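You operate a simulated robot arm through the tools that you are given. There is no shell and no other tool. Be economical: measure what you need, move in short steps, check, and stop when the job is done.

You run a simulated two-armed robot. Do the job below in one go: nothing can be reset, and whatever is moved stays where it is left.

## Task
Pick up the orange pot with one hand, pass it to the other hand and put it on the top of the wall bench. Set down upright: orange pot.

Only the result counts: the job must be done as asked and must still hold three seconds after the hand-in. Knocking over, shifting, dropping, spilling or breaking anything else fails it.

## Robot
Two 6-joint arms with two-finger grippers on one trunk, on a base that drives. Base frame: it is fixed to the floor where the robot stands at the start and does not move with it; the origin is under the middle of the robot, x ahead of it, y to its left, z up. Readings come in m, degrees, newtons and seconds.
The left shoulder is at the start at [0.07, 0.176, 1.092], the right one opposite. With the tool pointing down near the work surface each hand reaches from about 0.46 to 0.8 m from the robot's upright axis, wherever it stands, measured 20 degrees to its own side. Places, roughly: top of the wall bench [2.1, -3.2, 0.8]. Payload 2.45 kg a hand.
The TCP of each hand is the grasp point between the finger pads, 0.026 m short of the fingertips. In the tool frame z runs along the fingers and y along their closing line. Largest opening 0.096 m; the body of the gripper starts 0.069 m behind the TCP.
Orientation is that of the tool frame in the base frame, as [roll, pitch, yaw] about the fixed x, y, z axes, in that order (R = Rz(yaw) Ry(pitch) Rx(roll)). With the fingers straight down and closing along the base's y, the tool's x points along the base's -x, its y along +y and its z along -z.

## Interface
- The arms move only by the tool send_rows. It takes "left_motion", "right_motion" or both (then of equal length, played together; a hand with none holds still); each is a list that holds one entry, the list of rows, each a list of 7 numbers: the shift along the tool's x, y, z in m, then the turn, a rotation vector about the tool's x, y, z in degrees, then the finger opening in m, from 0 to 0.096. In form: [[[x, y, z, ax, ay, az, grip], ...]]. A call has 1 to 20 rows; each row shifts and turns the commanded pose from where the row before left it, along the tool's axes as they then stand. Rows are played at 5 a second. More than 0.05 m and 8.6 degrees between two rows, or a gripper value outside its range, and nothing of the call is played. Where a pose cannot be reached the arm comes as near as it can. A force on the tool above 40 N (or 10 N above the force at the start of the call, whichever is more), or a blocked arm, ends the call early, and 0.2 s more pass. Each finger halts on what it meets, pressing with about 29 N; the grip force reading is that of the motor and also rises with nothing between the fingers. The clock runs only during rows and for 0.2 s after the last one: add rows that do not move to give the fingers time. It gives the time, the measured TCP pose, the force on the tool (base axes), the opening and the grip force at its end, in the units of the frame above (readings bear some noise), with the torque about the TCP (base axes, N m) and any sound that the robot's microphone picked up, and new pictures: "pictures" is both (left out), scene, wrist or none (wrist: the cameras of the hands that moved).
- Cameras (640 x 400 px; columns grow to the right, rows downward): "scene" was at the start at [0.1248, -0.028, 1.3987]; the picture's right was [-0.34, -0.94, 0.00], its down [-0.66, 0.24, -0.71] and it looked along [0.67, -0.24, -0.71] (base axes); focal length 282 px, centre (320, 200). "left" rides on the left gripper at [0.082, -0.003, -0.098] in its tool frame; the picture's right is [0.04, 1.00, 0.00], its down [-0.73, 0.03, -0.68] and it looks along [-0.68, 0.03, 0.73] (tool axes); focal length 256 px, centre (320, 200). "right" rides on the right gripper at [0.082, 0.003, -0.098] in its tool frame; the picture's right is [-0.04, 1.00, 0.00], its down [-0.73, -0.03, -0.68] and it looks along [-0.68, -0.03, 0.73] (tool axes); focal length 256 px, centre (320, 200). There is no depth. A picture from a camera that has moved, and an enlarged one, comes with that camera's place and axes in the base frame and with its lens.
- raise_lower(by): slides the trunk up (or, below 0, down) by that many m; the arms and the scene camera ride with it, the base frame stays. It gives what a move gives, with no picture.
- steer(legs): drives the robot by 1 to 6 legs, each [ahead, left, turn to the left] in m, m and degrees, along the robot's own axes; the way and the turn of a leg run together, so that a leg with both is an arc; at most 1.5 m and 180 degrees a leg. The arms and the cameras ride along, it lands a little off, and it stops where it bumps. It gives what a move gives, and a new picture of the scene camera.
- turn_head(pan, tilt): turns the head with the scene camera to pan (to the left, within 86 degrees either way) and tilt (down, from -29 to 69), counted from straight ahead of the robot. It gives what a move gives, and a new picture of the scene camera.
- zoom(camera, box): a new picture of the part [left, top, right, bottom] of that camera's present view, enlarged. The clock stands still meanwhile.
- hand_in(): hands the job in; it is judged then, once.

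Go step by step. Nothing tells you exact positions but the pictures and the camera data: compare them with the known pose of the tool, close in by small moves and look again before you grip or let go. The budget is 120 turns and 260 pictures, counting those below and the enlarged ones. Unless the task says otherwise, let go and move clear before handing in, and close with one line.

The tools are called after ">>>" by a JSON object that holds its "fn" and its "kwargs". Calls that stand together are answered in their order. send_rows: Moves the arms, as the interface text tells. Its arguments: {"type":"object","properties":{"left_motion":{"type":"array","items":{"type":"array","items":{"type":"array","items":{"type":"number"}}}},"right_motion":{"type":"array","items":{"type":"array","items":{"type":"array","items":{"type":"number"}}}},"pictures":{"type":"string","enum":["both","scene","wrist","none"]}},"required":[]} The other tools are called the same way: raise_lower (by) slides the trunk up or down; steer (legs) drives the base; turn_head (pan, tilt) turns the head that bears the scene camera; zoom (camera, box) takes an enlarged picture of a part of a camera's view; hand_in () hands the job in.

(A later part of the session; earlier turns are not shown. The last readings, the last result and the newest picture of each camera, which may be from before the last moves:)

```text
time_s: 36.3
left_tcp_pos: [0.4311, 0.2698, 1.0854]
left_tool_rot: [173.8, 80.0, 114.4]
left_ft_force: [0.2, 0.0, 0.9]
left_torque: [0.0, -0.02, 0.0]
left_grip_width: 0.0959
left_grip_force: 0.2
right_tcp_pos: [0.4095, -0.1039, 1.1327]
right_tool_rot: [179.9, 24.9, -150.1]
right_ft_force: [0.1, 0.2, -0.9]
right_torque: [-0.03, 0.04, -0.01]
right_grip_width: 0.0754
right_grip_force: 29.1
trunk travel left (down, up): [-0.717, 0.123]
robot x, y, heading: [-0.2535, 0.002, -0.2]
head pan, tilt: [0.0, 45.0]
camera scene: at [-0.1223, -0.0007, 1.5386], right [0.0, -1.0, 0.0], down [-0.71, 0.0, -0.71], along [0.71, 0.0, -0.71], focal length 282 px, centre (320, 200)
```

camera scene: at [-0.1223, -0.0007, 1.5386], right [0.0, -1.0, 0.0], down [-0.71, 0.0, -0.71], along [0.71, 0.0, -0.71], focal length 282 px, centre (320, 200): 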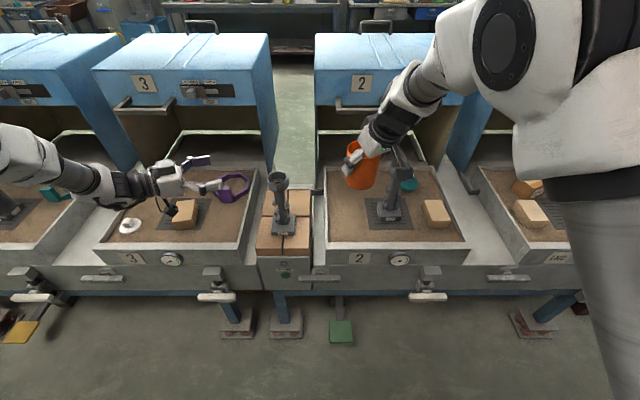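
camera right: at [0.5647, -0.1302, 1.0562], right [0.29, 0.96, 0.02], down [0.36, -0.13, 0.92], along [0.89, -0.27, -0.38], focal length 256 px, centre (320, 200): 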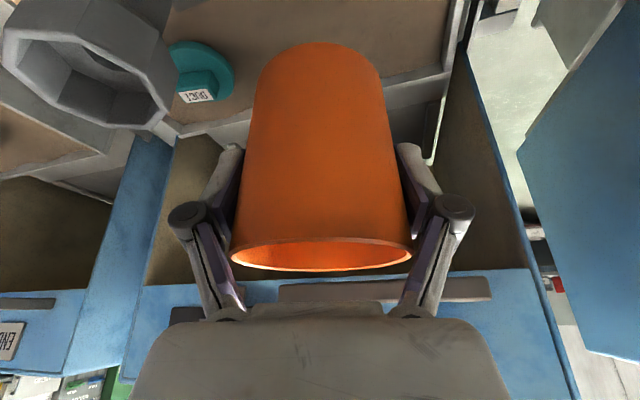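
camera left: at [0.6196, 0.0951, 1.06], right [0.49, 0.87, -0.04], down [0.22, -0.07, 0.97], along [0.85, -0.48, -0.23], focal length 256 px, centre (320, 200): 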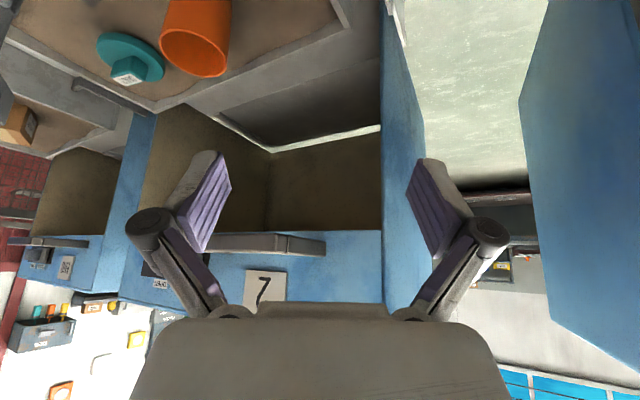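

>>> {"fn": "send_rows", "kwargs": {"left_motion": [[[0, 0, 0, 0, 0, -8.5, 0.096], [0, 0, 0, 0, 0, -8.5, 0.096], [0, 0, 0, 0, 0, -8.5, 0.096], [0, 0, 0, 0, 0, -8.5, 0.096], [0, 0, 0, 0, 0, -8.5, 0.096], [0, 0, 0, 0, 0, -8.5, 0.096], [0, 0, 0, 0, 0, -8.5, 0.096], [0, 0, 0, 0, 0, -8.5, 0.096], [0, 0, 0, 0, 0, -8.5, 0.096], [0, 0, 0, 0, 0, -8.5, 0.096], [0, 0, 0, 0, 0, -8.5, 0.096], [0, 0, 0, 0, 0, -8.5, 0.096], [0, 0, 0, 0, 0, -8.5, 0.096], [0, 0, 0, 0, 0, -8.5, 0.096], [0, 0, 0, 0, 0, -8.5, 0.096], [0, 0, 0, 0, 0, -8.5, 0.096], [0, 0, 0, 0, 0, -8.5, 0.096], [0, 0, 0, 0, 0, -8.5, 0.096], [0, 0, 0, 0, 0, -8.5, 0.096], [0, 0, 0, 0, 0, -8.5, 0.096]]], "pictures": "both"}}

```text
time_s: 40.5
left_tcp_pos: [0.4318, 0.2714, 1.0864]
left_tool_rot: [-133.2, -75.2, -107.1]
left_ft_force: [0.0, 0.2, -0.7]
left_torque: [0.02, 0.01, 0.01]
left_grip_width: 0.096
left_grip_force: 0.1
right_tcp_pos: [0.4089, -0.1031, 1.1314]
right_tool_rot: [180.0, 24.9, -150.2]
right_ft_force: [-0.2, 0.5, -1.6]
right_torque: [0.0, 0.05, 0.01]
right_grip_width: 0.0755
right_grip_force: 29.4
trunk travel left (down, up): [-0.717, 0.123]
robot x, y, heading: [-0.2535, -0.0024, -0.3]
head pan, tilt: [0.0, 45.0]
camera scene: at [-0.1218, -0.0005, 1.5385], right [0.0, -1.0, 0.0], down [-0.71, 0.0, -0.71], along [0.71, 0.0, -0.71], focal length 282 px, centre (320, 200)
camera left: at [0.3779, 0.3354, 1.1829], right [-0.86, -0.48, -0.15], down [-0.31, 0.74, -0.6], along [0.4, -0.47, -0.79], focal length 256 px, centre (320, 200)
```

scene: 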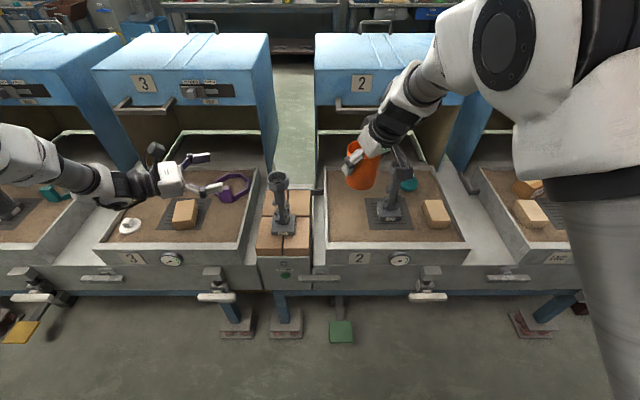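
left: 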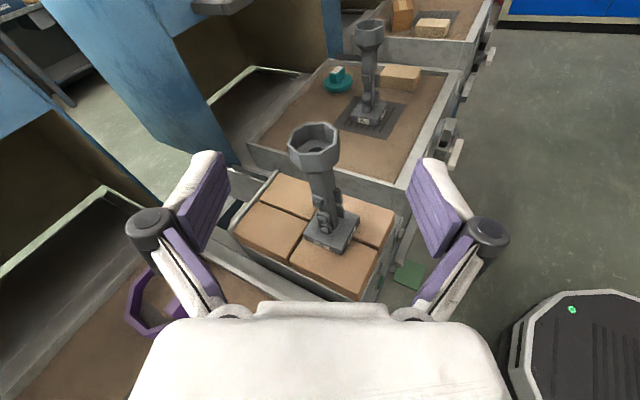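

The roll works, so the left camera now sits on top. I'll finish the roll and slide the left hand to a standoff facing the pot.

>>> {"fn": "send_rows", "kwargs": {"left_motion": [[[0, 0, 0, 0, 0, -8.5, 0.096], [0.0146, 0.0414, 0, 0, 0, 0, 0.096], [0.0146, 0.0414, 0, 0, 0, 0, 0.096], [0.0146, 0.0414, 0, 0, 0, 0, 0.096], [0.0146, 0.0414, 0, 0, 0, 0, 0.096], [0.0146, 0.0414, 0, 0, 0, 0, 0.096], [0, 0, 0.041, 0, 0, 0, 0.096], [0, 0, 0.041, 0, 0, 0, 0.096], [0, 0, 0.041, 0, 0, 0, 0.096], [0, 0, 0, 0, 0, 0, 0.096]]]}}

```text
time_s: 42.7
left_tcp_pos: [0.318, 0.0486, 1.1262]
left_tool_rot: [-166.1, -79.7, -73.4]
left_ft_force: [0.2, 1.6, 1.2]
left_torque: [-0.02, -0.02, -0.01]
left_grip_width: 0.0962
left_grip_force: 0.1
right_tcp_pos: [0.409, -0.1029, 1.1319]
right_tool_rot: [179.9, 24.8, -150.1]
right_ft_force: [-0.6, 0.4, -0.1]
right_torque: [-0.05, -0.01, -0.01]
right_grip_width: 0.0754
right_grip_force: 28.9
trunk travel left (down, up): [-0.717, 0.123]
robot x, y, heading: [-0.251, 0.0006, -0.4]
head pan, tilt: [0.0, 45.0]
camera scene: at [-0.1215, 0.0005, 1.5385], right [0.0, -1.0, 0.0], down [-0.71, 0.0, -0.71], along [0.71, 0.0, -0.71], focal length 282 px, centre (320, 200)
camera left: at [0.275, 0.1188, 1.2244], right [-0.86, -0.51, 0.0], down [-0.4, 0.69, -0.6], along [0.31, -0.52, -0.8], focal length 256 px, centre (320, 200)
```

scene: 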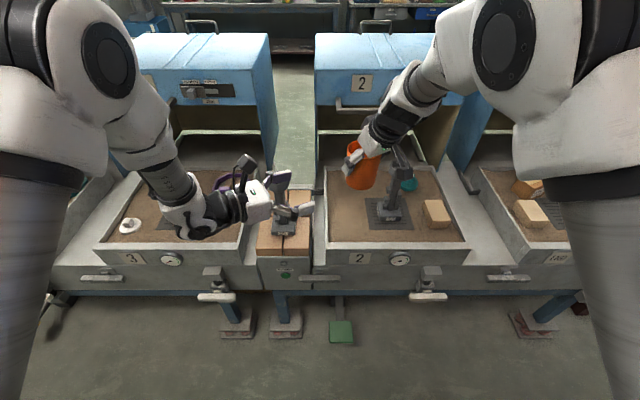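
left: 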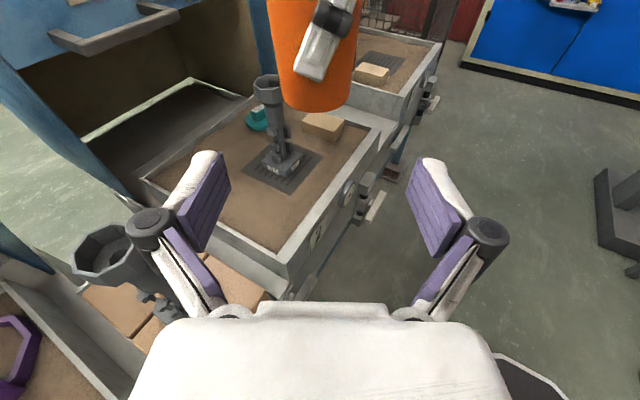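

The pot bottom is near z 1.079, and the right-hand fingertips end near 1.11. I'll advance the left hand partway and look.

>>> {"fn": "send_rows", "kwargs": {"left_motion": [[[0.0035, -0.0006, 0.03, 0, 0, 0, 0.096], [0.0035, -0.0006, 0.03, 0, 0, 0, 0.096], [0, 0, 0.03, 0, 0, 0, 0.096], [0, 0, 0, 0, 0, 0, 0.096]]]}}

>>> {"fn": "zoom", "kwargs": {"camera": "scene", "box": [200, 90, 440, 240]}}

```text
time_s: 43.7
left_tcp_pos: [0.3642, -0.0283, 1.1187]
left_tool_rot: [-166.1, -79.6, -73.5]
left_ft_force: [-0.2, 0.6, -0.9]
left_torque: [0.0, 0.01, -0.03]
left_grip_width: 0.096
left_grip_force: 0.1
right_tcp_pos: [0.4102, -0.1039, 1.1319]
right_tool_rot: [179.9, 25.0, -150.2]
right_ft_force: [0.4, 0.0, -1.2]
right_torque: [0.02, -0.02, 0.01]
right_grip_width: 0.0755
right_grip_force: 29.4
trunk travel left (down, up): [-0.717, 0.123]
robot x, y, heading: [-0.252, 0.0002, -0.2]
head pan, tilt: [0.0, 45.0]
camera scene: at [-0.122, -0.0004, 1.5385], right [0.0, -1.0, 0.0], down [-0.71, 0.0, -0.71], along [0.71, 0.0, -0.71], focal length 282 px, centre (320, 200)
camera left: at [0.3213, 0.0423, 1.2165], right [-0.86, -0.51, 0.0], down [-0.4, 0.69, -0.6], along [0.31, -0.52, -0.8], focal length 256 px, centre (320, 200)
```

scene: 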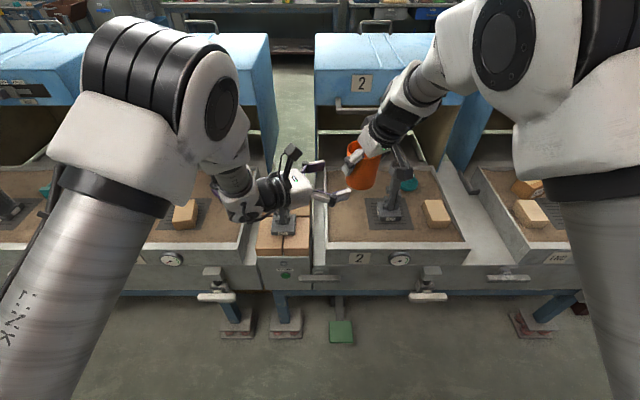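
left: 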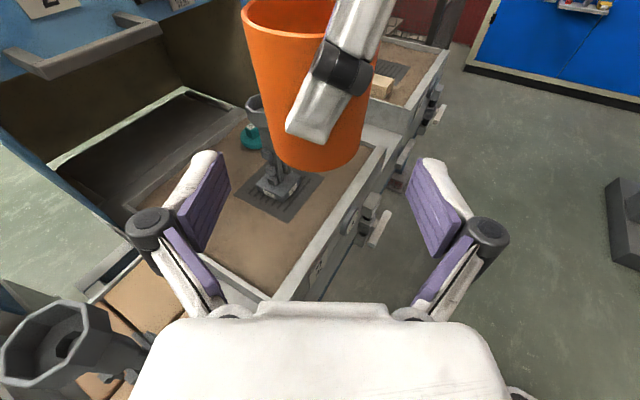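

```text
2.67 times, centred on (320, 165) of scene
camera zoom: at [-0.122, -0.0004, 1.5385], right [0.0, -1.0, 0.0], down [-0.71, 0.0, -0.71], along [0.71, 0.0, -0.71], focal length 751 px, centre (320, 293)
```

zoom: 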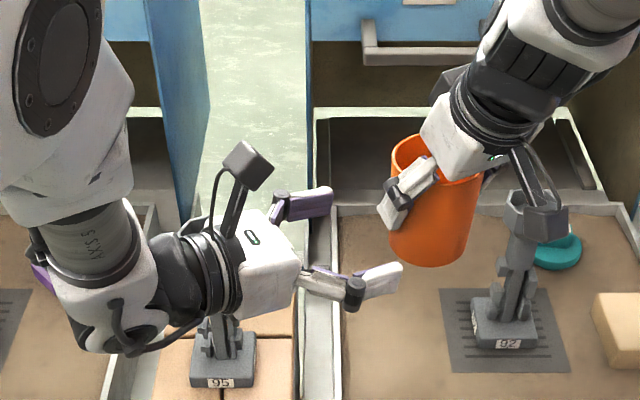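

Everything clears and the pot is centred between the left fingers. I'll do the final advance.

>>> {"fn": "send_rows", "kwargs": {"left_motion": [[[0, 0, 0.026, 0, 0, 0, 0.096], [0, 0, 0.026, 0, 0, 0, 0.096], [0, 0, 0.0255, 0, 0, 0, 0.096], [0, 0, 0, 0, 0, 0, 0.096]]]}}

>>> {"fn": "zoom", "kwargs": {"camera": "scene", "box": [200, 90, 440, 240]}}

```text
time_s: 44.7
left_tcp_pos: [0.4114, -0.0791, 1.1057]
left_tool_rot: [-167.2, -80.0, -72.0]
left_ft_force: [-0.5, 0.0, -0.6]
left_torque: [-0.02, 0.01, -0.02]
left_grip_width: 0.0961
left_grip_force: 0.0
left hand out of reach, approached as far as the arm can: row 3
right_tcp_pos: [0.4093, -0.104, 1.1327]
right_tool_rot: [179.9, 25.0, -150.2]
right_ft_force: [0.4, -0.8, -1.1]
right_torque: [0.0, -0.03, -0.04]
right_grip_width: 0.0755
right_grip_force: 29.0
trunk travel left (down, up): [-0.717, 0.123]
robot x, y, heading: [-0.2484, -0.0007, -0.1]
head pan, tilt: [0.0, 45.0]
camera scene: at [-0.1222, -0.0011, 1.5386], right [0.0, -1.0, 0.0], down [-0.71, 0.0, -0.71], along [0.71, 0.0, -0.71], focal length 282 px, centre (320, 200)
camera left: at [0.3693, -0.0078, 1.2027], right [-0.86, -0.52, 0.0], down [-0.41, 0.68, -0.61], along [0.31, -0.52, -0.79], focal length 256 px, centre (320, 200)
```

scene: 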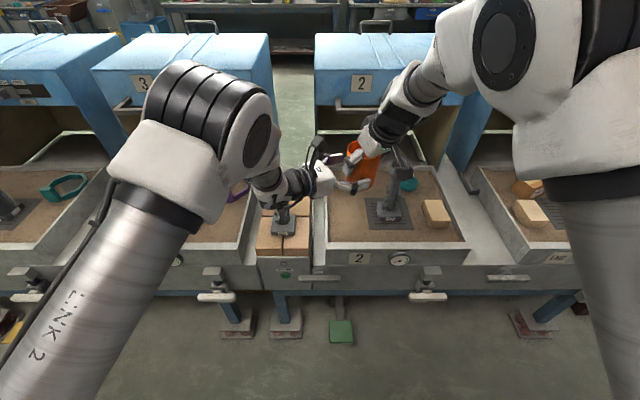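
left: 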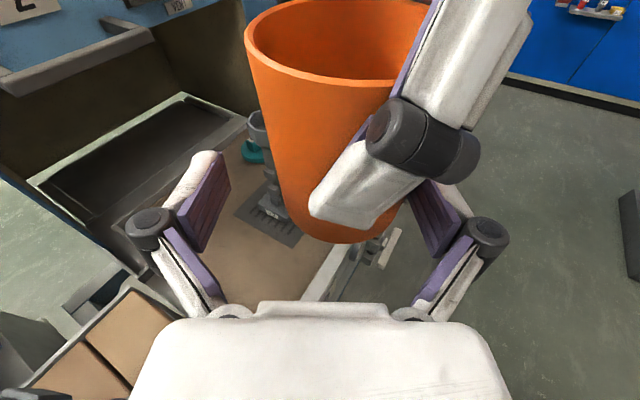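

```text
2.67 times, centred on (320, 165) of scene
camera zoom: at [-0.1222, -0.0011, 1.5386], right [0.0, -1.0, 0.0], down [-0.71, 0.0, -0.71], along [0.71, 0.0, -0.71], focal length 751 px, centre (320, 293)
```

zoom: 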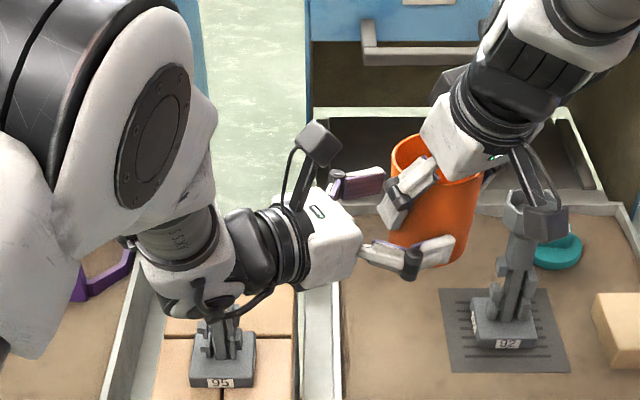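

The left arm hits its inward limit just short. I'll back it off a little, shift both hands forward 0.03 m where it can reach further across, and retry.

>>> {"fn": "send_rows", "kwargs": {"left_motion": [[[0, 0, -0.03, 0, 0, 0, 0.096], [0, 0, -0.03, 0, 0, 0, 0.096], [0, 0, 0, 0, 0, 0, 0.096], [0.0026, -0.026, 0.0147, 0, 0, 0, 0.096], [0, 0, 0, 0, 0, 0, 0.096]]], "right_motion": [[[0, 0, 0, 0, 0, 0, 0.06], [0, 0, 0, 0, 0, 0, 0.06], [-0.0236, -0.015, 0.011, 0, 0, 0, 0.06], [0, 0, 0, 0, 0, 0, 0.06], [0, 0, 0, 0, 0, 0, 0.06]]], "pictures": "none"}}

```text
time_s: 45.9
left_tcp_pos: [0.408, -0.0304, 1.1166]
left_tool_rot: [-165.6, -79.7, -73.9]
left_ft_force: [-0.4, 1.0, 0.2]
left_torque: [-0.01, 0.0, 0.02]
left_grip_width: 0.096
left_grip_force: 0.1
right_tcp_pos: [0.4399, -0.104, 1.1331]
right_tool_rot: [-180.0, 24.9, -150.2]
right_ft_force: [0.6, 0.5, -0.8]
right_torque: [-0.02, -0.02, -0.07]
right_grip_width: 0.0754
right_grip_force: 29.1
trunk travel left (down, up): [-0.717, 0.123]
robot x, y, heading: [-0.2504, 0.001, -0.4]
head pan, tilt: [0.0, 45.0]
```

>>> {"fn": "send_rows", "kwargs": {"left_motion": [[[0.002, 0.0094, 0, 0, 0, 0, 0.096], [0, 0, 0.0236, 0, 0, 0, 0.096], [0, 0, 0.0236, 0, 0, 0, 0.096], [0, 0, 0.0236, 0, 0, 0, 0.096], [0, 0, 0, 0, 0, 0, 0.096]]]}}

```text
time_s: 47.1
left_tcp_pos: [0.4356, -0.0985, 1.105]
left_tool_rot: [-166.0, -79.7, -73.5]
left_ft_force: [-0.3, -0.3, 0.2]
left_torque: [0.0, 0.01, 0.02]
left_grip_width: 0.096
left_grip_force: 0.0
right_tcp_pos: [0.4403, -0.104, 1.1324]
right_tool_rot: [180.0, 25.0, -150.2]
right_ft_force: [0.1, 0.3, -0.8]
right_torque: [0.0, 0.0, 0.0]
right_grip_width: 0.0755
right_grip_force: 29.0
trunk travel left (down, up): [-0.717, 0.123]
robot x, y, heading: [-0.2526, -0.0007, -0.0]
head pan, tilt: [0.0, 45.0]
camera scene: at [-0.122, -0.0003, 1.5385], right [0.0, -1.0, 0.0], down [-0.71, 0.0, -0.71], along [0.71, 0.0, -0.71], focal length 282 px, centre (320, 200)
camera left: at [0.3933, -0.0269, 1.2021], right [-0.86, -0.51, 0.0], down [-0.4, 0.69, -0.6], along [0.31, -0.52, -0.8], focal length 256 px, centre (320, 200)
```

scene: 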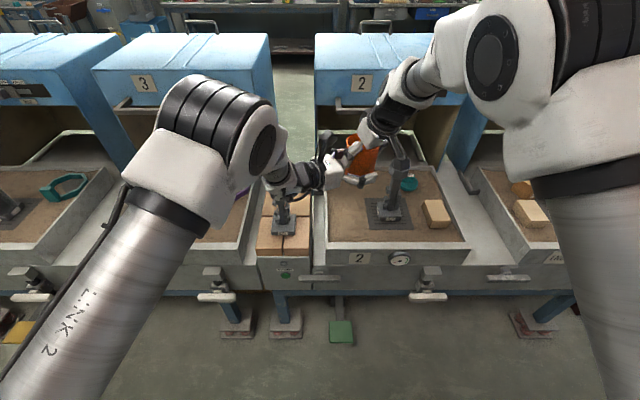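
left: 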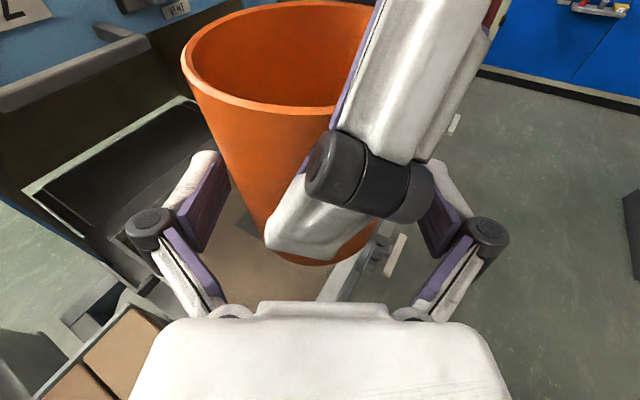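

The pot sits centred between the left fingers. I'll close the left hand while the right still holds.

>>> {"fn": "send_rows", "kwargs": {"left_motion": [[[0, 0, 0, 0, 0, 0, 0.085], [0, 0, 0, 0, 0, 0, 0.075], [0, 0, 0, 0, 0, 0, 0.065], [0, 0, 0, 0, 0, 0, 0.055], [0, 0, 0, 0, 0, 0, 0.055], [0, 0, 0, 0, 0, 0, 0.055]]]}}

>>> {"fn": "zoom", "kwargs": {"camera": "scene", "box": [260, 90, 440, 210]}}

```text
time_s: 48.5
left_tcp_pos: [0.435, -0.098, 1.1048]
left_tool_rot: [-166.0, -79.7, -73.6]
left_ft_force: [11.9, 16.6, 0.2]
left_torque: [-0.35, 0.63, 0.53]
left_grip_width: 0.0735
left_grip_force: 29.1
right_tcp_pos: [0.4409, -0.1048, 1.1323]
right_tool_rot: [179.9, 24.9, -150.2]
right_ft_force: [-12.9, -16.1, -2.6]
right_torque: [-0.1, -0.32, -0.37]
right_grip_width: 0.0744
right_grip_force: 28.5
trunk travel left (down, up): [-0.717, 0.123]
robot x, y, heading: [-0.2508, 0.0019, -0.1]
head pan, tilt: [0.0, 45.0]
camera scene: at [-0.1218, -0.0007, 1.5385], right [0.0, -1.0, 0.0], down [-0.71, 0.0, -0.71], along [0.71, 0.0, -0.71], focal length 282 px, centre (320, 200)
camera left: at [0.3934, -0.027, 1.2022], right [-0.86, -0.51, 0.0], down [-0.4, 0.69, -0.6], along [0.31, -0.52, -0.8], focal length 256 px, centre (320, 200)
```

scene: 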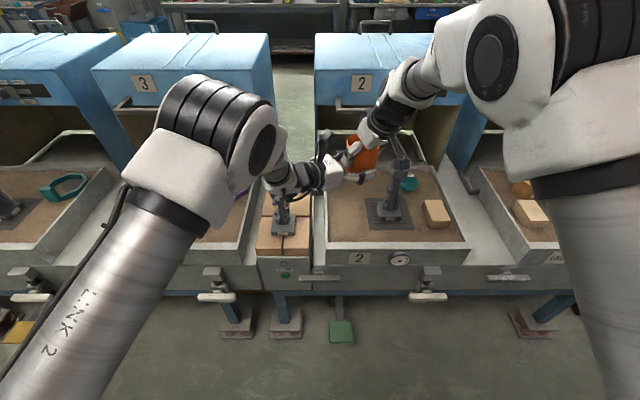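
left: 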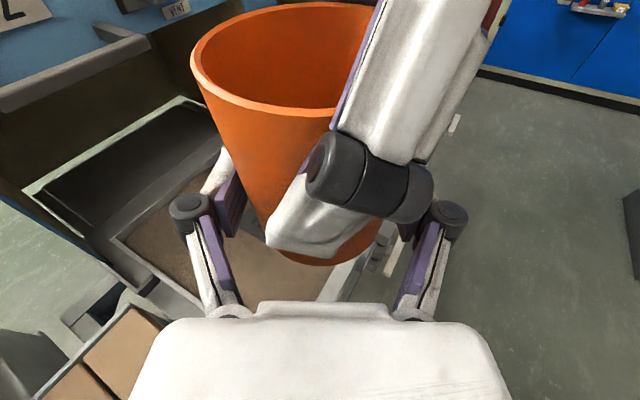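

```text
3.33 times, centred on (350, 150) of scene
camera zoom: at [-0.1218, -0.0007, 1.5385], right [0.0, -1.0, 0.0], down [-0.71, 0.0, -0.71], along [0.71, 0.0, -0.71], focal length 938 px, centre (220, 367)
```

zoom: 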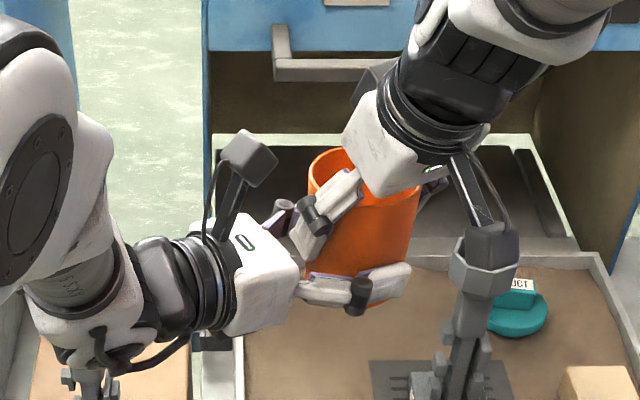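

Both hands hold the pot. I'll open the right hand gradually.

>>> {"fn": "send_rows", "kwargs": {"right_motion": [[[0, 0, 0, 0, 0, 0, 0.076], [0, 0, 0, 0, 0, 0, 0.08], [0, 0, 0, 0, 0, 0, 0.088], [0, 0, 0, 0, 0, 0, 0.096], [0, 0, 0, 0, 0, 0, 0.096]]], "pictures": "both"}}

>>> {"fn": "zoom", "kwargs": {"camera": "left", "box": [0, 0, 640, 400]}}

```text
time_s: 49.7
left_tcp_pos: [0.4356, -0.0976, 1.1044]
left_tool_rot: [-165.8, -79.6, -73.6]
left_ft_force: [-1.1, 0.9, 0.1]
left_torque: [0.0, 0.0, 0.0]
left_grip_width: 0.0726
left_grip_force: 28.9
right_tcp_pos: [0.4401, -0.1036, 1.1325]
right_tool_rot: [179.9, 24.9, -150.2]
right_ft_force: [0.0, -0.4, 0.0]
right_torque: [0.01, -0.04, -0.01]
right_grip_width: 0.0956
right_grip_force: 0.0
trunk travel left (down, up): [-0.717, 0.123]
robot x, y, heading: [-0.2511, -0.0009, -0.5]
head pan, tilt: [0.0, 45.0]
camera scene: at [-0.1218, -0.0006, 1.5385], right [0.0, -1.0, 0.0], down [-0.71, 0.0, -0.71], along [0.71, 0.0, -0.71], focal length 282 px, centre (320, 200)
camera right: at [0.3375, -0.1585, 1.1869], right [-0.47, 0.88, 0.02], down [0.34, 0.16, 0.92], along [0.82, 0.44, -0.38], focal length 256 px, centre (320, 200)
```

scene: 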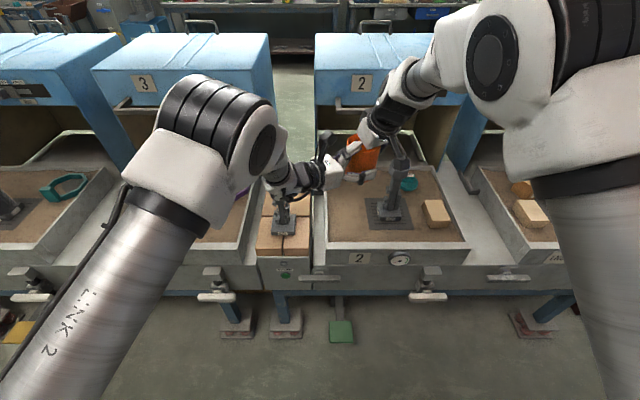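
right: 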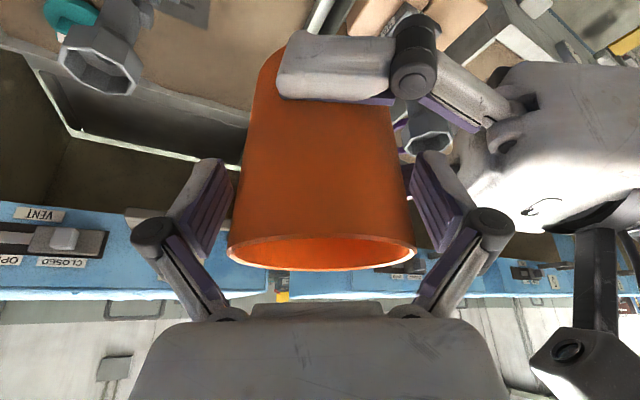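

```text
1.00 times, centred on (320, 200) of left (not enlarged: the box is as wide or as high as the picture)
camera zoom: at [0.3933, -0.0271, 1.202], right [-0.86, -0.51, 0.0], down [-0.4, 0.69, -0.6], along [0.31, -0.52, -0.8], focal length 256 px, centre (320, 200)
```

zoom: 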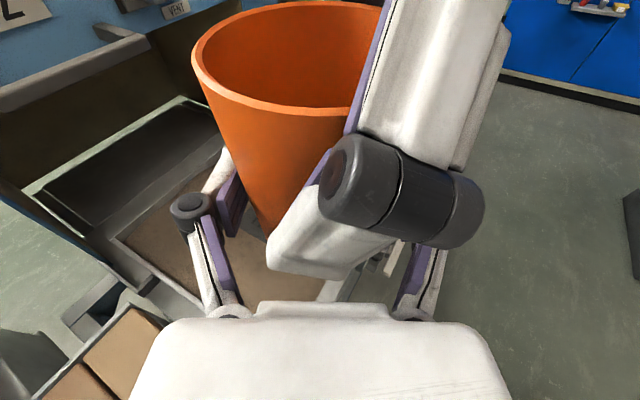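

The left hand alone holds the pot now. I'll withdraw the right hand along its axis.

>>> {"fn": "send_rows", "kwargs": {"right_motion": [[[0, 0, -0.025, 0, 0, 0, 0.096], [0, 0, -0.03, 0, 0, 0, 0.096], [0, 0, -0.04, 0, 0, 0, 0.096], [0, 0, -0.04, 0, 0, 0, 0.096], [0, 0, 0, 0, 0, 0, 0.096]]], "pictures": "both"}}

>>> {"fn": "zoom", "kwargs": {"camera": "left", "box": [0, 0, 640, 400]}}

```text
time_s: 50.9
left_tcp_pos: [0.438, -0.0981, 1.1037]
left_tool_rot: [-166.2, -79.6, -73.4]
left_ft_force: [-0.6, 0.6, -0.1]
left_torque: [-0.01, 0.0, -0.01]
left_grip_width: 0.0729
left_grip_force: 28.9
right_tcp_pos: [0.3919, -0.1331, 1.2544]
right_tool_rot: [179.8, 24.8, -150.3]
right_ft_force: [0.2, -0.3, 0.9]
right_torque: [0.03, 0.02, 0.01]
right_grip_width: 0.0961
right_grip_force: 0.0
trunk travel left (down, up): [-0.717, 0.123]
robot x, y, heading: [-0.2476, -0.0021, -0.3]
head pan, tilt: [0.0, 45.0]
camera scene: at [-0.1207, -0.0004, 1.5384], right [0.0, -1.0, 0.0], down [-0.71, 0.0, -0.71], along [0.71, 0.0, -0.71], focal length 282 px, centre (320, 200)
camera right: at [0.2901, -0.1871, 1.3098], right [-0.47, 0.88, 0.02], down [0.35, 0.16, 0.92], along [0.81, 0.44, -0.38], focal length 256 px, centre (320, 200)
```

scene: 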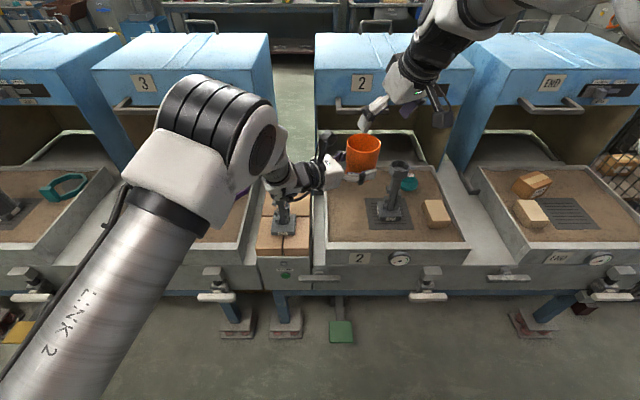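
right: 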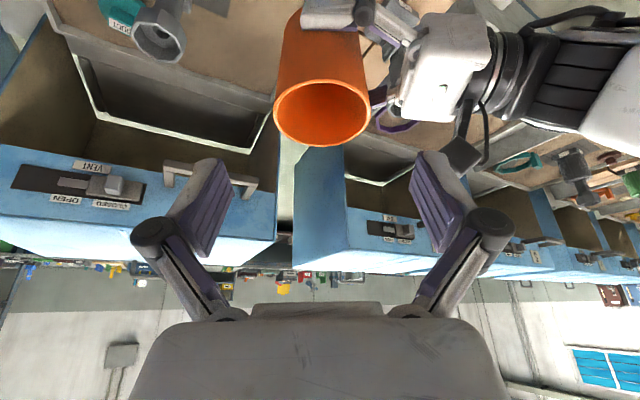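

```text
1.00 times, centred on (320, 200) of left (not enlarged: the box is as wide or as high as the picture)
camera zoom: at [0.3942, -0.0269, 1.2015], right [-0.86, -0.51, 0.0], down [-0.4, 0.69, -0.6], along [0.31, -0.52, -0.8], focal length 256 px, centre (320, 200)
```

zoom: 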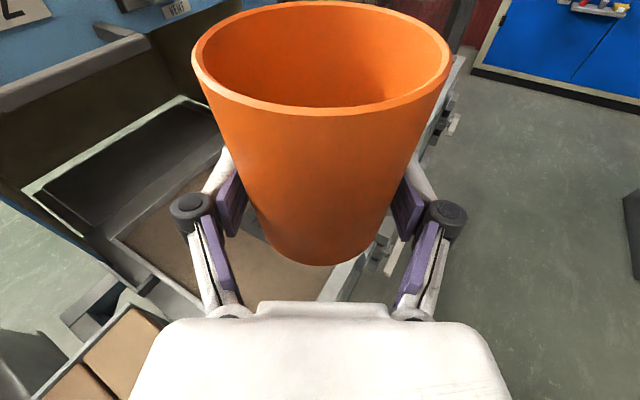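

The handover is done and the pot is upright in the left hand. Next I'll turn right in place towards the wall bench side and look at the route.

>>> {"fn": "steer", "kwargs": {"legs": [[0, 0, -90]]}}

>>> {"fn": "turn_head", "kwargs": {"pan": 25, "tilt": 25}}

```text
time_s: 55.1
left_tcp_pos: [-0.3556, -0.6857, 1.1043]
left_tool_rot: [-166.0, -79.6, -164.2]
left_ft_force: [0.3, -0.3, 0.0]
left_torque: [0.02, -0.01, 0.01]
left_grip_width: 0.0724
left_grip_force: 29.1
right_tcp_pos: [-0.3913, -0.642, 1.2548]
right_tool_rot: [179.8, 24.9, 119.3]
right_ft_force: [0.0, 0.6, 0.2]
right_torque: [0.01, -0.02, 0.0]
right_grip_width: 0.0959
right_grip_force: 0.1
trunk travel left (down, up): [-0.717, 0.123]
robot x, y, heading: [-0.2525, 0.0021, -90.6]
head pan, tilt: [0.0, 45.0]
camera scene: at [-0.2553, -0.132, 1.5385], right [-1.0, 0.01, 0.0], down [0.01, 0.71, -0.71], along [-0.01, -0.71, -0.71], focal length 282 px, centre (320, 200)
```

scene: 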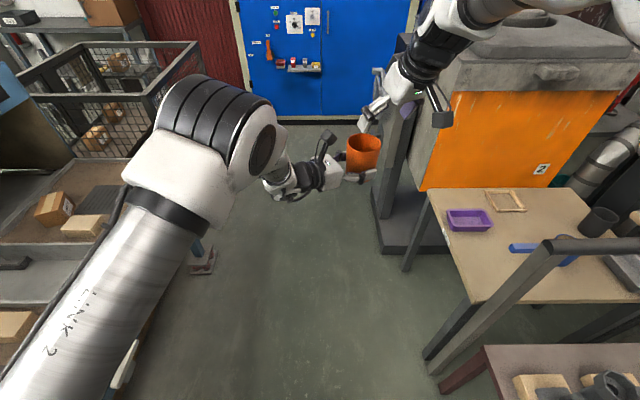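

```text
time_s: 56.0
left_tcp_pos: [-0.3562, -0.686, 1.1039]
left_tool_rot: [-165.9, -79.7, -164.1]
left_ft_force: [-0.3, -1.0, -0.1]
left_torque: [0.01, -0.01, -0.03]
left_grip_width: 0.0725
left_grip_force: 28.4
right_tcp_pos: [-0.391, -0.6426, 1.2552]
right_tool_rot: [179.9, 24.9, 119.3]
right_ft_force: [0.2, -0.3, -0.2]
right_torque: [0.0, -0.01, 0.0]
right_grip_width: 0.096
right_grip_force: 0.1
trunk travel left (down, up): [-0.717, 0.123]
robot x, y, heading: [-0.2532, 0.0001, -90.7]
head pan, tilt: [25.0, 25.0]
camera scene: at [-0.2166, -0.1347, 1.569], right [-0.91, -0.41, 0.0], down [-0.17, 0.39, -0.91], along [0.37, -0.83, -0.42], focal length 282 px, centre (320, 200)
```

scene: 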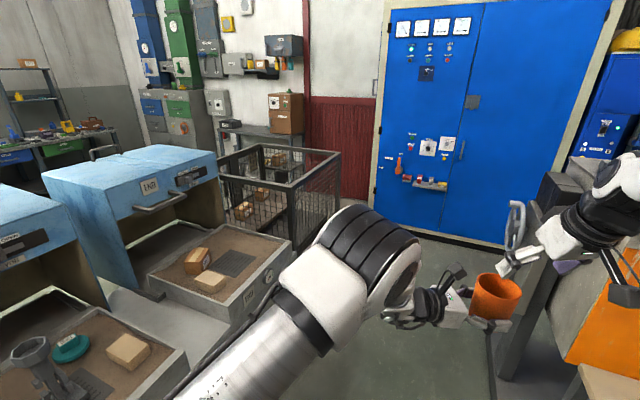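

The route runs down the corridor, past the cage (top about 0.93 m) and left into the aisle by the wall. I'll shift left to the corridor's middle and drive ahead in steps.

>>> {"fn": "steer", "kwargs": {"legs": [[0, 0.22, 0.7], [1.2, 0, 0]]}}

>>> {"fn": "turn_head", "kwargs": {"pan": 40, "tilt": 35}}

```text
time_s: 63.3
left_tcp_pos: [-0.1447, -1.8808, 1.1045]
left_tool_rot: [-166.0, -79.6, -164.3]
left_ft_force: [0.5, 0.1, 0.5]
left_torque: [0.03, -0.01, -0.01]
left_grip_width: 0.0725
left_grip_force: 29.9
right_tcp_pos: [-0.1766, -1.8349, 1.2563]
right_tool_rot: [180.0, 24.9, 119.2]
right_ft_force: [0.0, -0.5, 0.1]
right_torque: [0.0, 0.02, -0.02]
right_grip_width: 0.0962
right_grip_force: 0.0
trunk travel left (down, up): [-0.717, 0.123]
robot x, y, heading: [-0.0398, -1.1918, -90.7]
head pan, tilt: [25.0, 25.0]
camera scene: at [-0.0035, -1.329, 1.5692], right [-0.91, -0.41, 0.0], down [-0.17, 0.39, -0.91], along [0.37, -0.83, -0.42], focal length 282 px, centre (320, 200)
```

scene: 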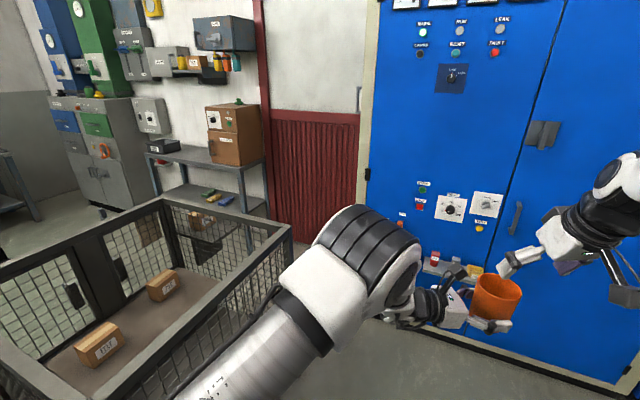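

```text
time_s: 64.1
left_tcp_pos: [-0.1446, -1.881, 1.1054]
left_tool_rot: [-166.1, -79.5, -164.1]
left_ft_force: [0.1, 0.4, -0.9]
left_torque: [0.01, -0.03, -0.02]
left_grip_width: 0.0724
left_grip_force: 28.7
right_tcp_pos: [-0.1785, -1.8361, 1.2551]
right_tool_rot: [180.0, 24.9, 119.3]
right_ft_force: [0.6, 0.0, -0.1]
right_torque: [-0.02, -0.02, -0.02]
right_grip_width: 0.0961
right_grip_force: 0.1
trunk travel left (down, up): [-0.717, 0.123]
robot x, y, heading: [-0.0379, -1.1934, -90.8]
head pan, tilt: [40.0, 35.0]
camera scene: at [0.0142, -1.3139, 1.5534], right [-0.78, -0.63, 0.0], down [-0.36, 0.44, -0.82], along [0.52, -0.63, -0.57], focal length 282 px, centre (320, 200)
```

scene: 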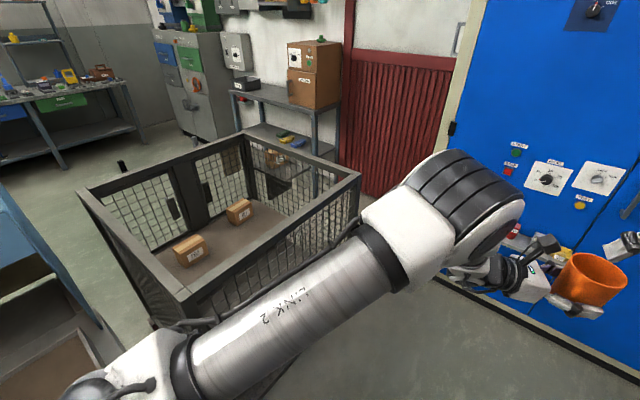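

The bench spans about x 1.6–2.55, y −3.5 to −3.1, with a box on its near end and free space around x 2.1. The pinch is between the cage corner and the cabinet corner, so I'll move up and measure that gap.

>>> {"fn": "steer", "kwargs": {"legs": [[0.4, 0.1, 0]]}}

>>> {"fn": "turn_head", "kwargs": {"pan": 10, "tilt": 50}}

>>> {"fn": "turn_head", "kwargs": {"pan": 65, "tilt": 45}}

```text
time_s: 66.7
left_tcp_pos: [-0.046, -2.2827, 1.1052]
left_tool_rot: [-165.7, -79.6, -164.3]
left_ft_force: [-0.1, 0.1, -0.6]
left_torque: [0.0, -0.02, -0.01]
left_grip_width: 0.0725
left_grip_force: 28.9
right_tcp_pos: [-0.0811, -2.2375, 1.2558]
right_tool_rot: [-180.0, 24.9, 119.4]
right_ft_force: [-0.5, 0.1, -0.5]
right_torque: [-0.01, 0.0, 0.02]
right_grip_width: 0.0959
right_grip_force: 0.0
trunk travel left (down, up): [-0.717, 0.123]
robot x, y, heading: [0.0573, -1.5956, -90.6]
head pan, tilt: [40.0, 35.0]
camera scene: at [0.11, -1.7142, 1.5535], right [-0.77, -0.63, 0.0], down [-0.36, 0.44, -0.82], along [0.52, -0.63, -0.57], focal length 282 px, centre (320, 200)
```

scene: 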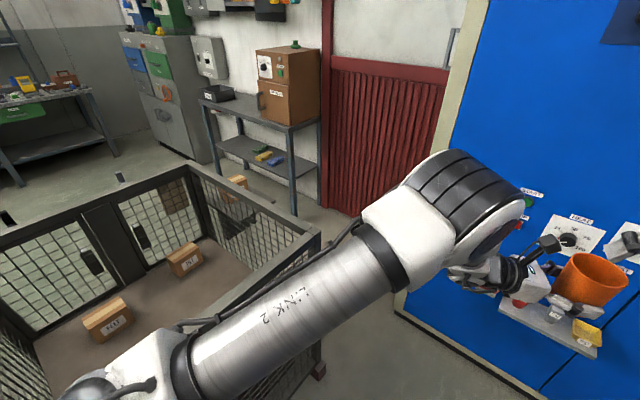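

```text
time_s: 67.6
left_tcp_pos: [-0.0458, -2.283, 1.1053]
left_tool_rot: [-165.9, -79.6, -164.1]
left_ft_force: [0.0, 0.4, -0.7]
left_torque: [-0.03, -0.02, 0.0]
left_grip_width: 0.072
left_grip_force: 28.6
right_tcp_pos: [-0.0801, -2.2387, 1.2552]
right_tool_rot: [179.9, 24.8, 119.4]
right_ft_force: [-0.5, 0.1, 0.7]
right_torque: [0.0, 0.03, 0.03]
right_grip_width: 0.0959
right_grip_force: 0.2
trunk travel left (down, up): [-0.717, 0.123]
robot x, y, heading: [0.0602, -1.5968, -90.6]
head pan, tilt: [10.0, 50.0]
camera scene: at [0.0668, -1.7229, 1.5317], right [-0.99, -0.16, 0.0], down [-0.13, 0.76, -0.64], along [0.11, -0.63, -0.77], focal length 282 px, centre (320, 200)
```

scene: 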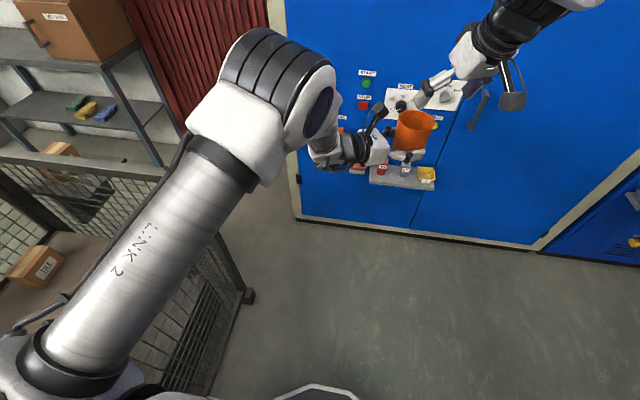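

```text
time_s: 68.8
left_tcp_pos: [-0.0464, -2.2832, 1.1047]
left_tool_rot: [-165.9, -79.6, -164.0]
left_ft_force: [0.1, -0.1, -2.0]
left_torque: [0.03, 0.01, -0.01]
left_grip_width: 0.0723
left_grip_force: 29.2
right_tcp_pos: [-0.0808, -2.2384, 1.2556]
right_tool_rot: [-180.0, 24.8, 119.4]
right_ft_force: [0.0, 0.6, 0.6]
right_torque: [-0.05, 0.02, 0.03]
right_grip_width: 0.096
right_grip_force: 0.1
trunk travel left (down, up): [-0.717, 0.123]
robot x, y, heading: [0.0583, -1.594, -90.5]
head pan, tilt: [65.0, 45.0]
camera scene: at [0.1276, -1.6824, 1.5385], right [-0.43, -0.9, 0.0], down [-0.64, 0.31, -0.71], along [0.64, -0.31, -0.71], focal length 282 px, centre (320, 200)
```

scene: 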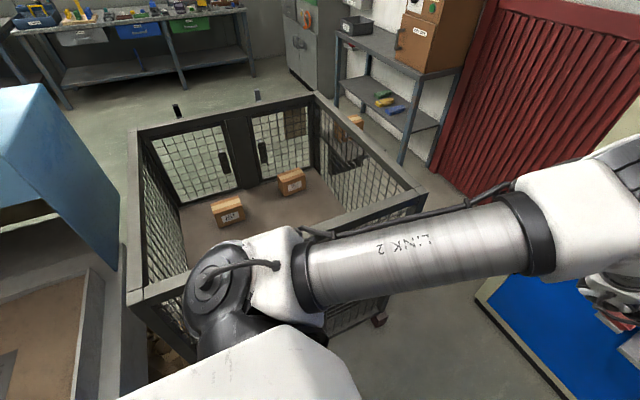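

The gap is about 0.57 m, so I need to know how wide the base is. I'll turn the right hand so its camera looks back down at the base.

>>> {"fn": "send_rows", "kwargs": {"right_motion": [[[0.0094, -0.029, -0.019, 0, 0, 0, 0.096], [0.0094, -0.029, -0.019, 0, 0, 0, 0.096], [0.0094, -0.029, -0.019, 0, 0, 0, 0.096], [0, 0, 0, 0, 0, -8.5, 0.096], [0, 0, 0, 0, 0, -8.5, 0.096], [0, 0, 0, 0, 0, -8.5, 0.096], [0, 0, 0, 0, 0, -8.5, 0.096], [0, 0, 0, 0, 0, -8.5, 0.096], [0, 0, 0, 0, 0, -8.5, 0.096], [0, 0, 0, 0, 0, -8.5, 0.096], [0, 0, 0, 0, 0, -8.5, 0.096], [0, 0, 0, 0, 0, -8.5, 0.096], [0, 0, 0, 0, 0, -8.5, 0.096], [0, 0, 0, 0, 0, -8.5, 0.096], [0, 0, 0, 0, 0, -8.5, 0.096], [0, 0, 0, 0, 0, -8.5, 0.096], [0, 0, 0, 0, 0, -8.5, 0.096], [0, 0, 0, 0, 0, -8.5, 0.096], [0, 0, 0, 0, 0, -8.5, 0.096], [0, 0, 0, 0, 0, -8.5, 0.096]]], "pictures": "wrist"}}

```text
time_s: 73.0
left_tcp_pos: [-0.0454, -2.2838, 1.1052]
left_tool_rot: [-166.1, -79.6, -164.0]
left_ft_force: [-0.1, -0.3, -0.6]
left_torque: [0.0, 0.01, 0.0]
left_grip_width: 0.072
left_grip_force: 29.7
right_tcp_pos: [-0.177, -2.2406, 1.3009]
right_tool_rot: [-162.7, -17.4, -108.2]
right_ft_force: [0.0, 0.3, 0.1]
right_torque: [-0.02, -0.03, 0.0]
right_grip_width: 0.0957
right_grip_force: 0.2
right hand out of reach, approached as far as the arm can: row 19, 20
trunk travel left (down, up): [-0.717, 0.123]
robot x, y, heading: [0.0616, -1.5954, -90.8]
head pan, tilt: [65.0, 45.0]
camera right: at [-0.2252, -2.2787, 1.4146], right [-0.92, 0.25, -0.3], down [0.11, 0.91, 0.41], along [0.37, 0.34, -0.86], focal length 256 px, centre (320, 200)
```

right: 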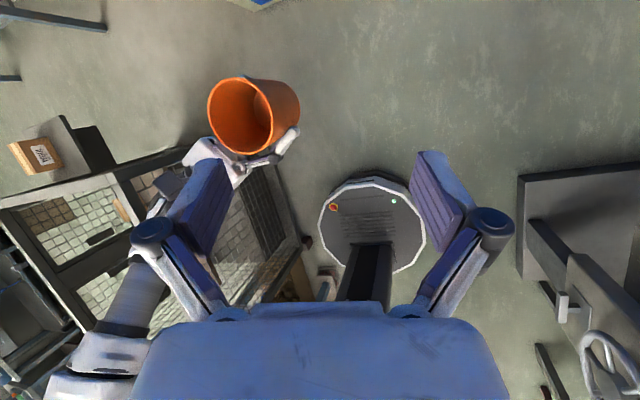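

The base is a disc about 0.58 m across, so the 0.57 m gap won't do. I'll go back and look for a way round the other end of the kiln row.

>>> {"fn": "steer", "kwargs": {"legs": [[-0.4, -0.1, 0], [-1.2, 0, 0], [0, -0.2, 0], [0, 0, 90]]}}

>>> {"fn": "turn_head", "kwargs": {"pan": 60, "tilt": 20}}

```text
time_s: 86.2
left_tcp_pos: [0.4569, -0.1056, 1.1047]
left_tool_rot: [-166.0, -79.7, -73.9]
left_ft_force: [0.8, -0.5, -0.4]
left_torque: [0.03, 0.01, 0.01]
left_grip_width: 0.0716
left_grip_force: 29.0
right_tcp_pos: [0.4159, -0.2378, 1.3018]
right_tool_rot: [-162.5, -17.3, -18.0]
right_ft_force: [1.1, 0.5, 0.1]
right_torque: [0.0, 0.01, -0.02]
right_grip_width: 0.0959
right_grip_force: 0.0
trunk travel left (down, up): [-0.717, 0.123]
robot x, y, heading: [-0.2301, -0.0008, -0.5]
head pan, tilt: [65.0, 45.0]
camera scene: at [-0.1469, 0.0672, 1.5386], right [0.9, -0.43, 0.0], down [-0.3, -0.64, -0.71], along [0.3, 0.64, -0.71], focal length 282 px, centre (320, 200)
```

scene: 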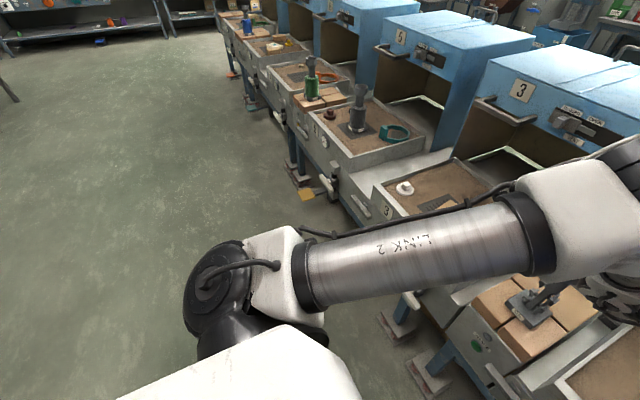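

```text
time_s: 87.1
left_tcp_pos: [0.4582, -0.1054, 1.1041]
left_tool_rot: [-166.0, -79.6, -73.8]
left_ft_force: [-0.2, 0.0, -0.5]
left_torque: [0.02, 0.0, -0.02]
left_grip_width: 0.0716
left_grip_force: 29.4
right_tcp_pos: [0.4163, -0.2376, 1.3017]
right_tool_rot: [-162.6, -17.2, -18.1]
right_ft_force: [0.4, -0.5, 0.4]
right_torque: [0.02, -0.01, -0.01]
right_grip_width: 0.0959
right_grip_force: 0.0
trunk travel left (down, up): [-0.717, 0.123]
robot x, y, heading: [-0.2299, -0.002, -0.7]
head pan, tilt: [60.0, 20.0]
camera scene: at [-0.1346, 0.0742, 1.5771], right [0.86, -0.51, 0.0], down [-0.17, -0.3, -0.94], along [0.48, 0.81, -0.34], focal length 282 px, centre (320, 200)
```

scene: 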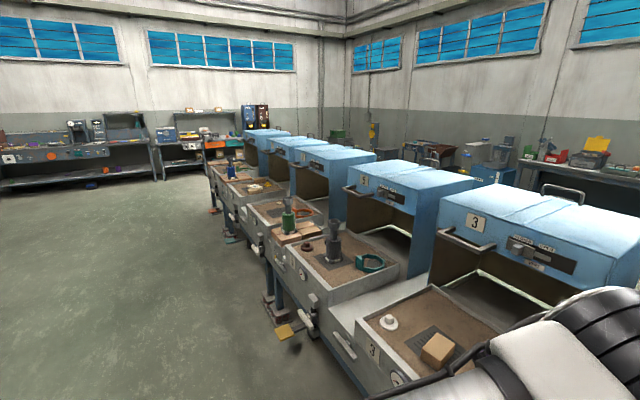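

The row of kilns ends near y 4.6, with roughly 1.5 m before the end bench, and the rear aisle is wide. I'll take that way round, turning left and driving along the front of the row.

>>> {"fn": "steer", "kwargs": {"legs": [[0, 0, 90.5], [0, 0.1, 0], [1.5, 0, 0], [1.5, 0, 0], [0.8, 0, 0]]}}

>>> {"fn": "turn_head", "kwargs": {"pan": -25, "tilt": 25}}

```text
time_s: 110.0
left_tcp_pos: [-0.2998, 4.4643, 1.1054]
left_tool_rot: [-165.9, -79.6, 17.5]
left_ft_force: [-0.3, 0.3, -0.4]
left_torque: [0.03, 0.0, -0.01]
left_grip_width: 0.0703
left_grip_force: 28.7
right_tcp_pos: [-0.1671, 4.4277, 1.3021]
right_tool_rot: [-162.6, -17.4, 73.3]
right_ft_force: [1.2, 0.5, -0.2]
right_torque: [0.02, -0.01, -0.01]
right_grip_width: 0.0958
right_grip_force: 0.1
trunk travel left (down, up): [-0.717, 0.123]
robot x, y, heading: [-0.3843, 3.7774, 90.8]
head pan, tilt: [60.0, 20.0]
camera scene: at [-0.4683, 3.8706, 1.5773], right [0.48, 0.87, 0.0], down [0.3, -0.17, -0.94], along [-0.82, 0.46, -0.34], focal length 282 px, centre (320, 200)
```

scene: 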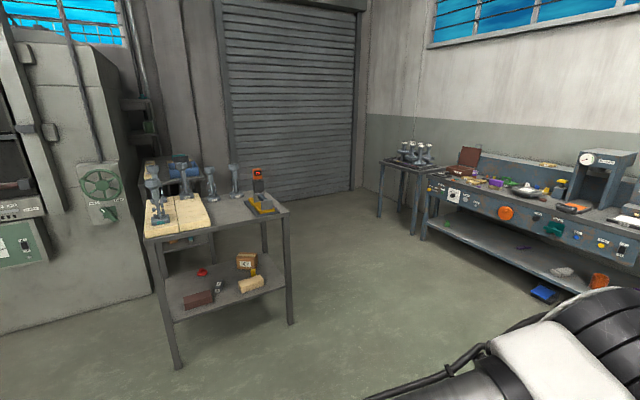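

```text
time_s: 111.6
left_tcp_pos: [-0.3001, 4.4649, 1.1043]
left_tool_rot: [-166.1, -79.6, 17.6]
left_ft_force: [-0.7, -1.3, -0.8]
left_torque: [-0.03, 0.0, 0.03]
left_grip_width: 0.0704
left_grip_force: 28.8
right_tcp_pos: [-0.1691, 4.4267, 1.3019]
right_tool_rot: [-162.6, -17.4, 73.3]
right_ft_force: [0.1, -0.2, -0.1]
right_torque: [0.01, -0.01, -0.02]
right_grip_width: 0.0958
right_grip_force: 0.1
trunk travel left (down, up): [-0.717, 0.123]
robot x, y, heading: [-0.3849, 3.7757, 90.9]
head pan, tilt: [-25.0, 25.0]
camera scene: at [-0.3494, 3.9102, 1.5691], right [0.91, -0.41, 0.0], down [-0.17, -0.39, -0.91], along [0.37, 0.83, -0.42], focal length 282 px, centre (320, 200)
```

scene: 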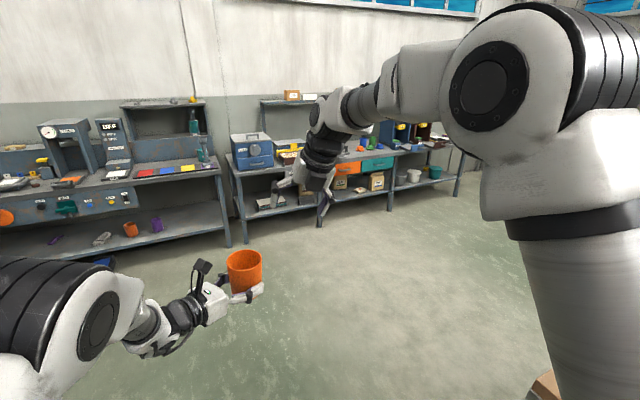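

The pot still looks upright, but the grip width is creeping down, so I'll check it from the left camera and look at the passage.

>>> {"fn": "zoom", "kwargs": {"camera": "left", "box": [0, 0, 640, 400]}}

>>> {"fn": "turn_head", "kwargs": {"pan": -60, "tilt": 30}}

```text
1.00 times, centred on (320, 200) of left (not enlarged: the box is as wide or as high as the picture)
camera zoom: at [-0.3703, 4.4215, 1.2021], right [0.53, -0.85, 0.0], down [-0.68, -0.42, -0.6], along [0.51, 0.32, -0.8], focal length 256 px, centre (320, 200)
```

zoom: 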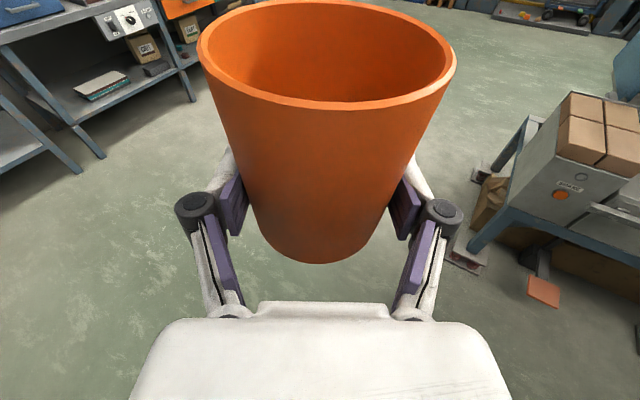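

```text
time_s: 112.7
left_tcp_pos: [-0.3009, 4.4657, 1.1032]
left_tool_rot: [-165.9, -79.6, 17.6]
left_ft_force: [-0.4, -0.7, -0.6]
left_torque: [-0.01, 0.01, -0.01]
left_grip_width: 0.0702
left_grip_force: 29.2
right_tcp_pos: [-0.1667, 4.4273, 1.3014]
right_tool_rot: [-162.6, -17.2, 73.3]
right_ft_force: [-0.2, 1.1, -0.1]
right_torque: [0.01, 0.0, 0.01]
right_grip_width: 0.0959
right_grip_force: 0.0
trunk travel left (down, up): [-0.717, 0.123]
robot x, y, heading: [-0.381, 3.7758, 91.0]
head pan, tilt: [-60.0, 30.0]
camera scene: at [-0.3094, 3.8728, 1.5611], right [0.52, -0.86, 0.0], down [-0.43, -0.26, -0.87], along [0.74, 0.45, -0.5], focal length 282 px, centre (320, 200)
```

scene: 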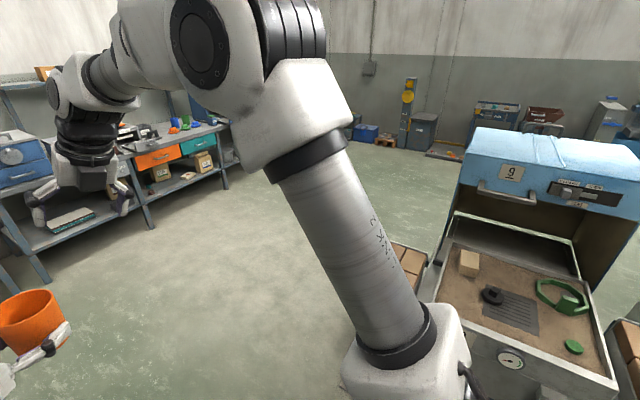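

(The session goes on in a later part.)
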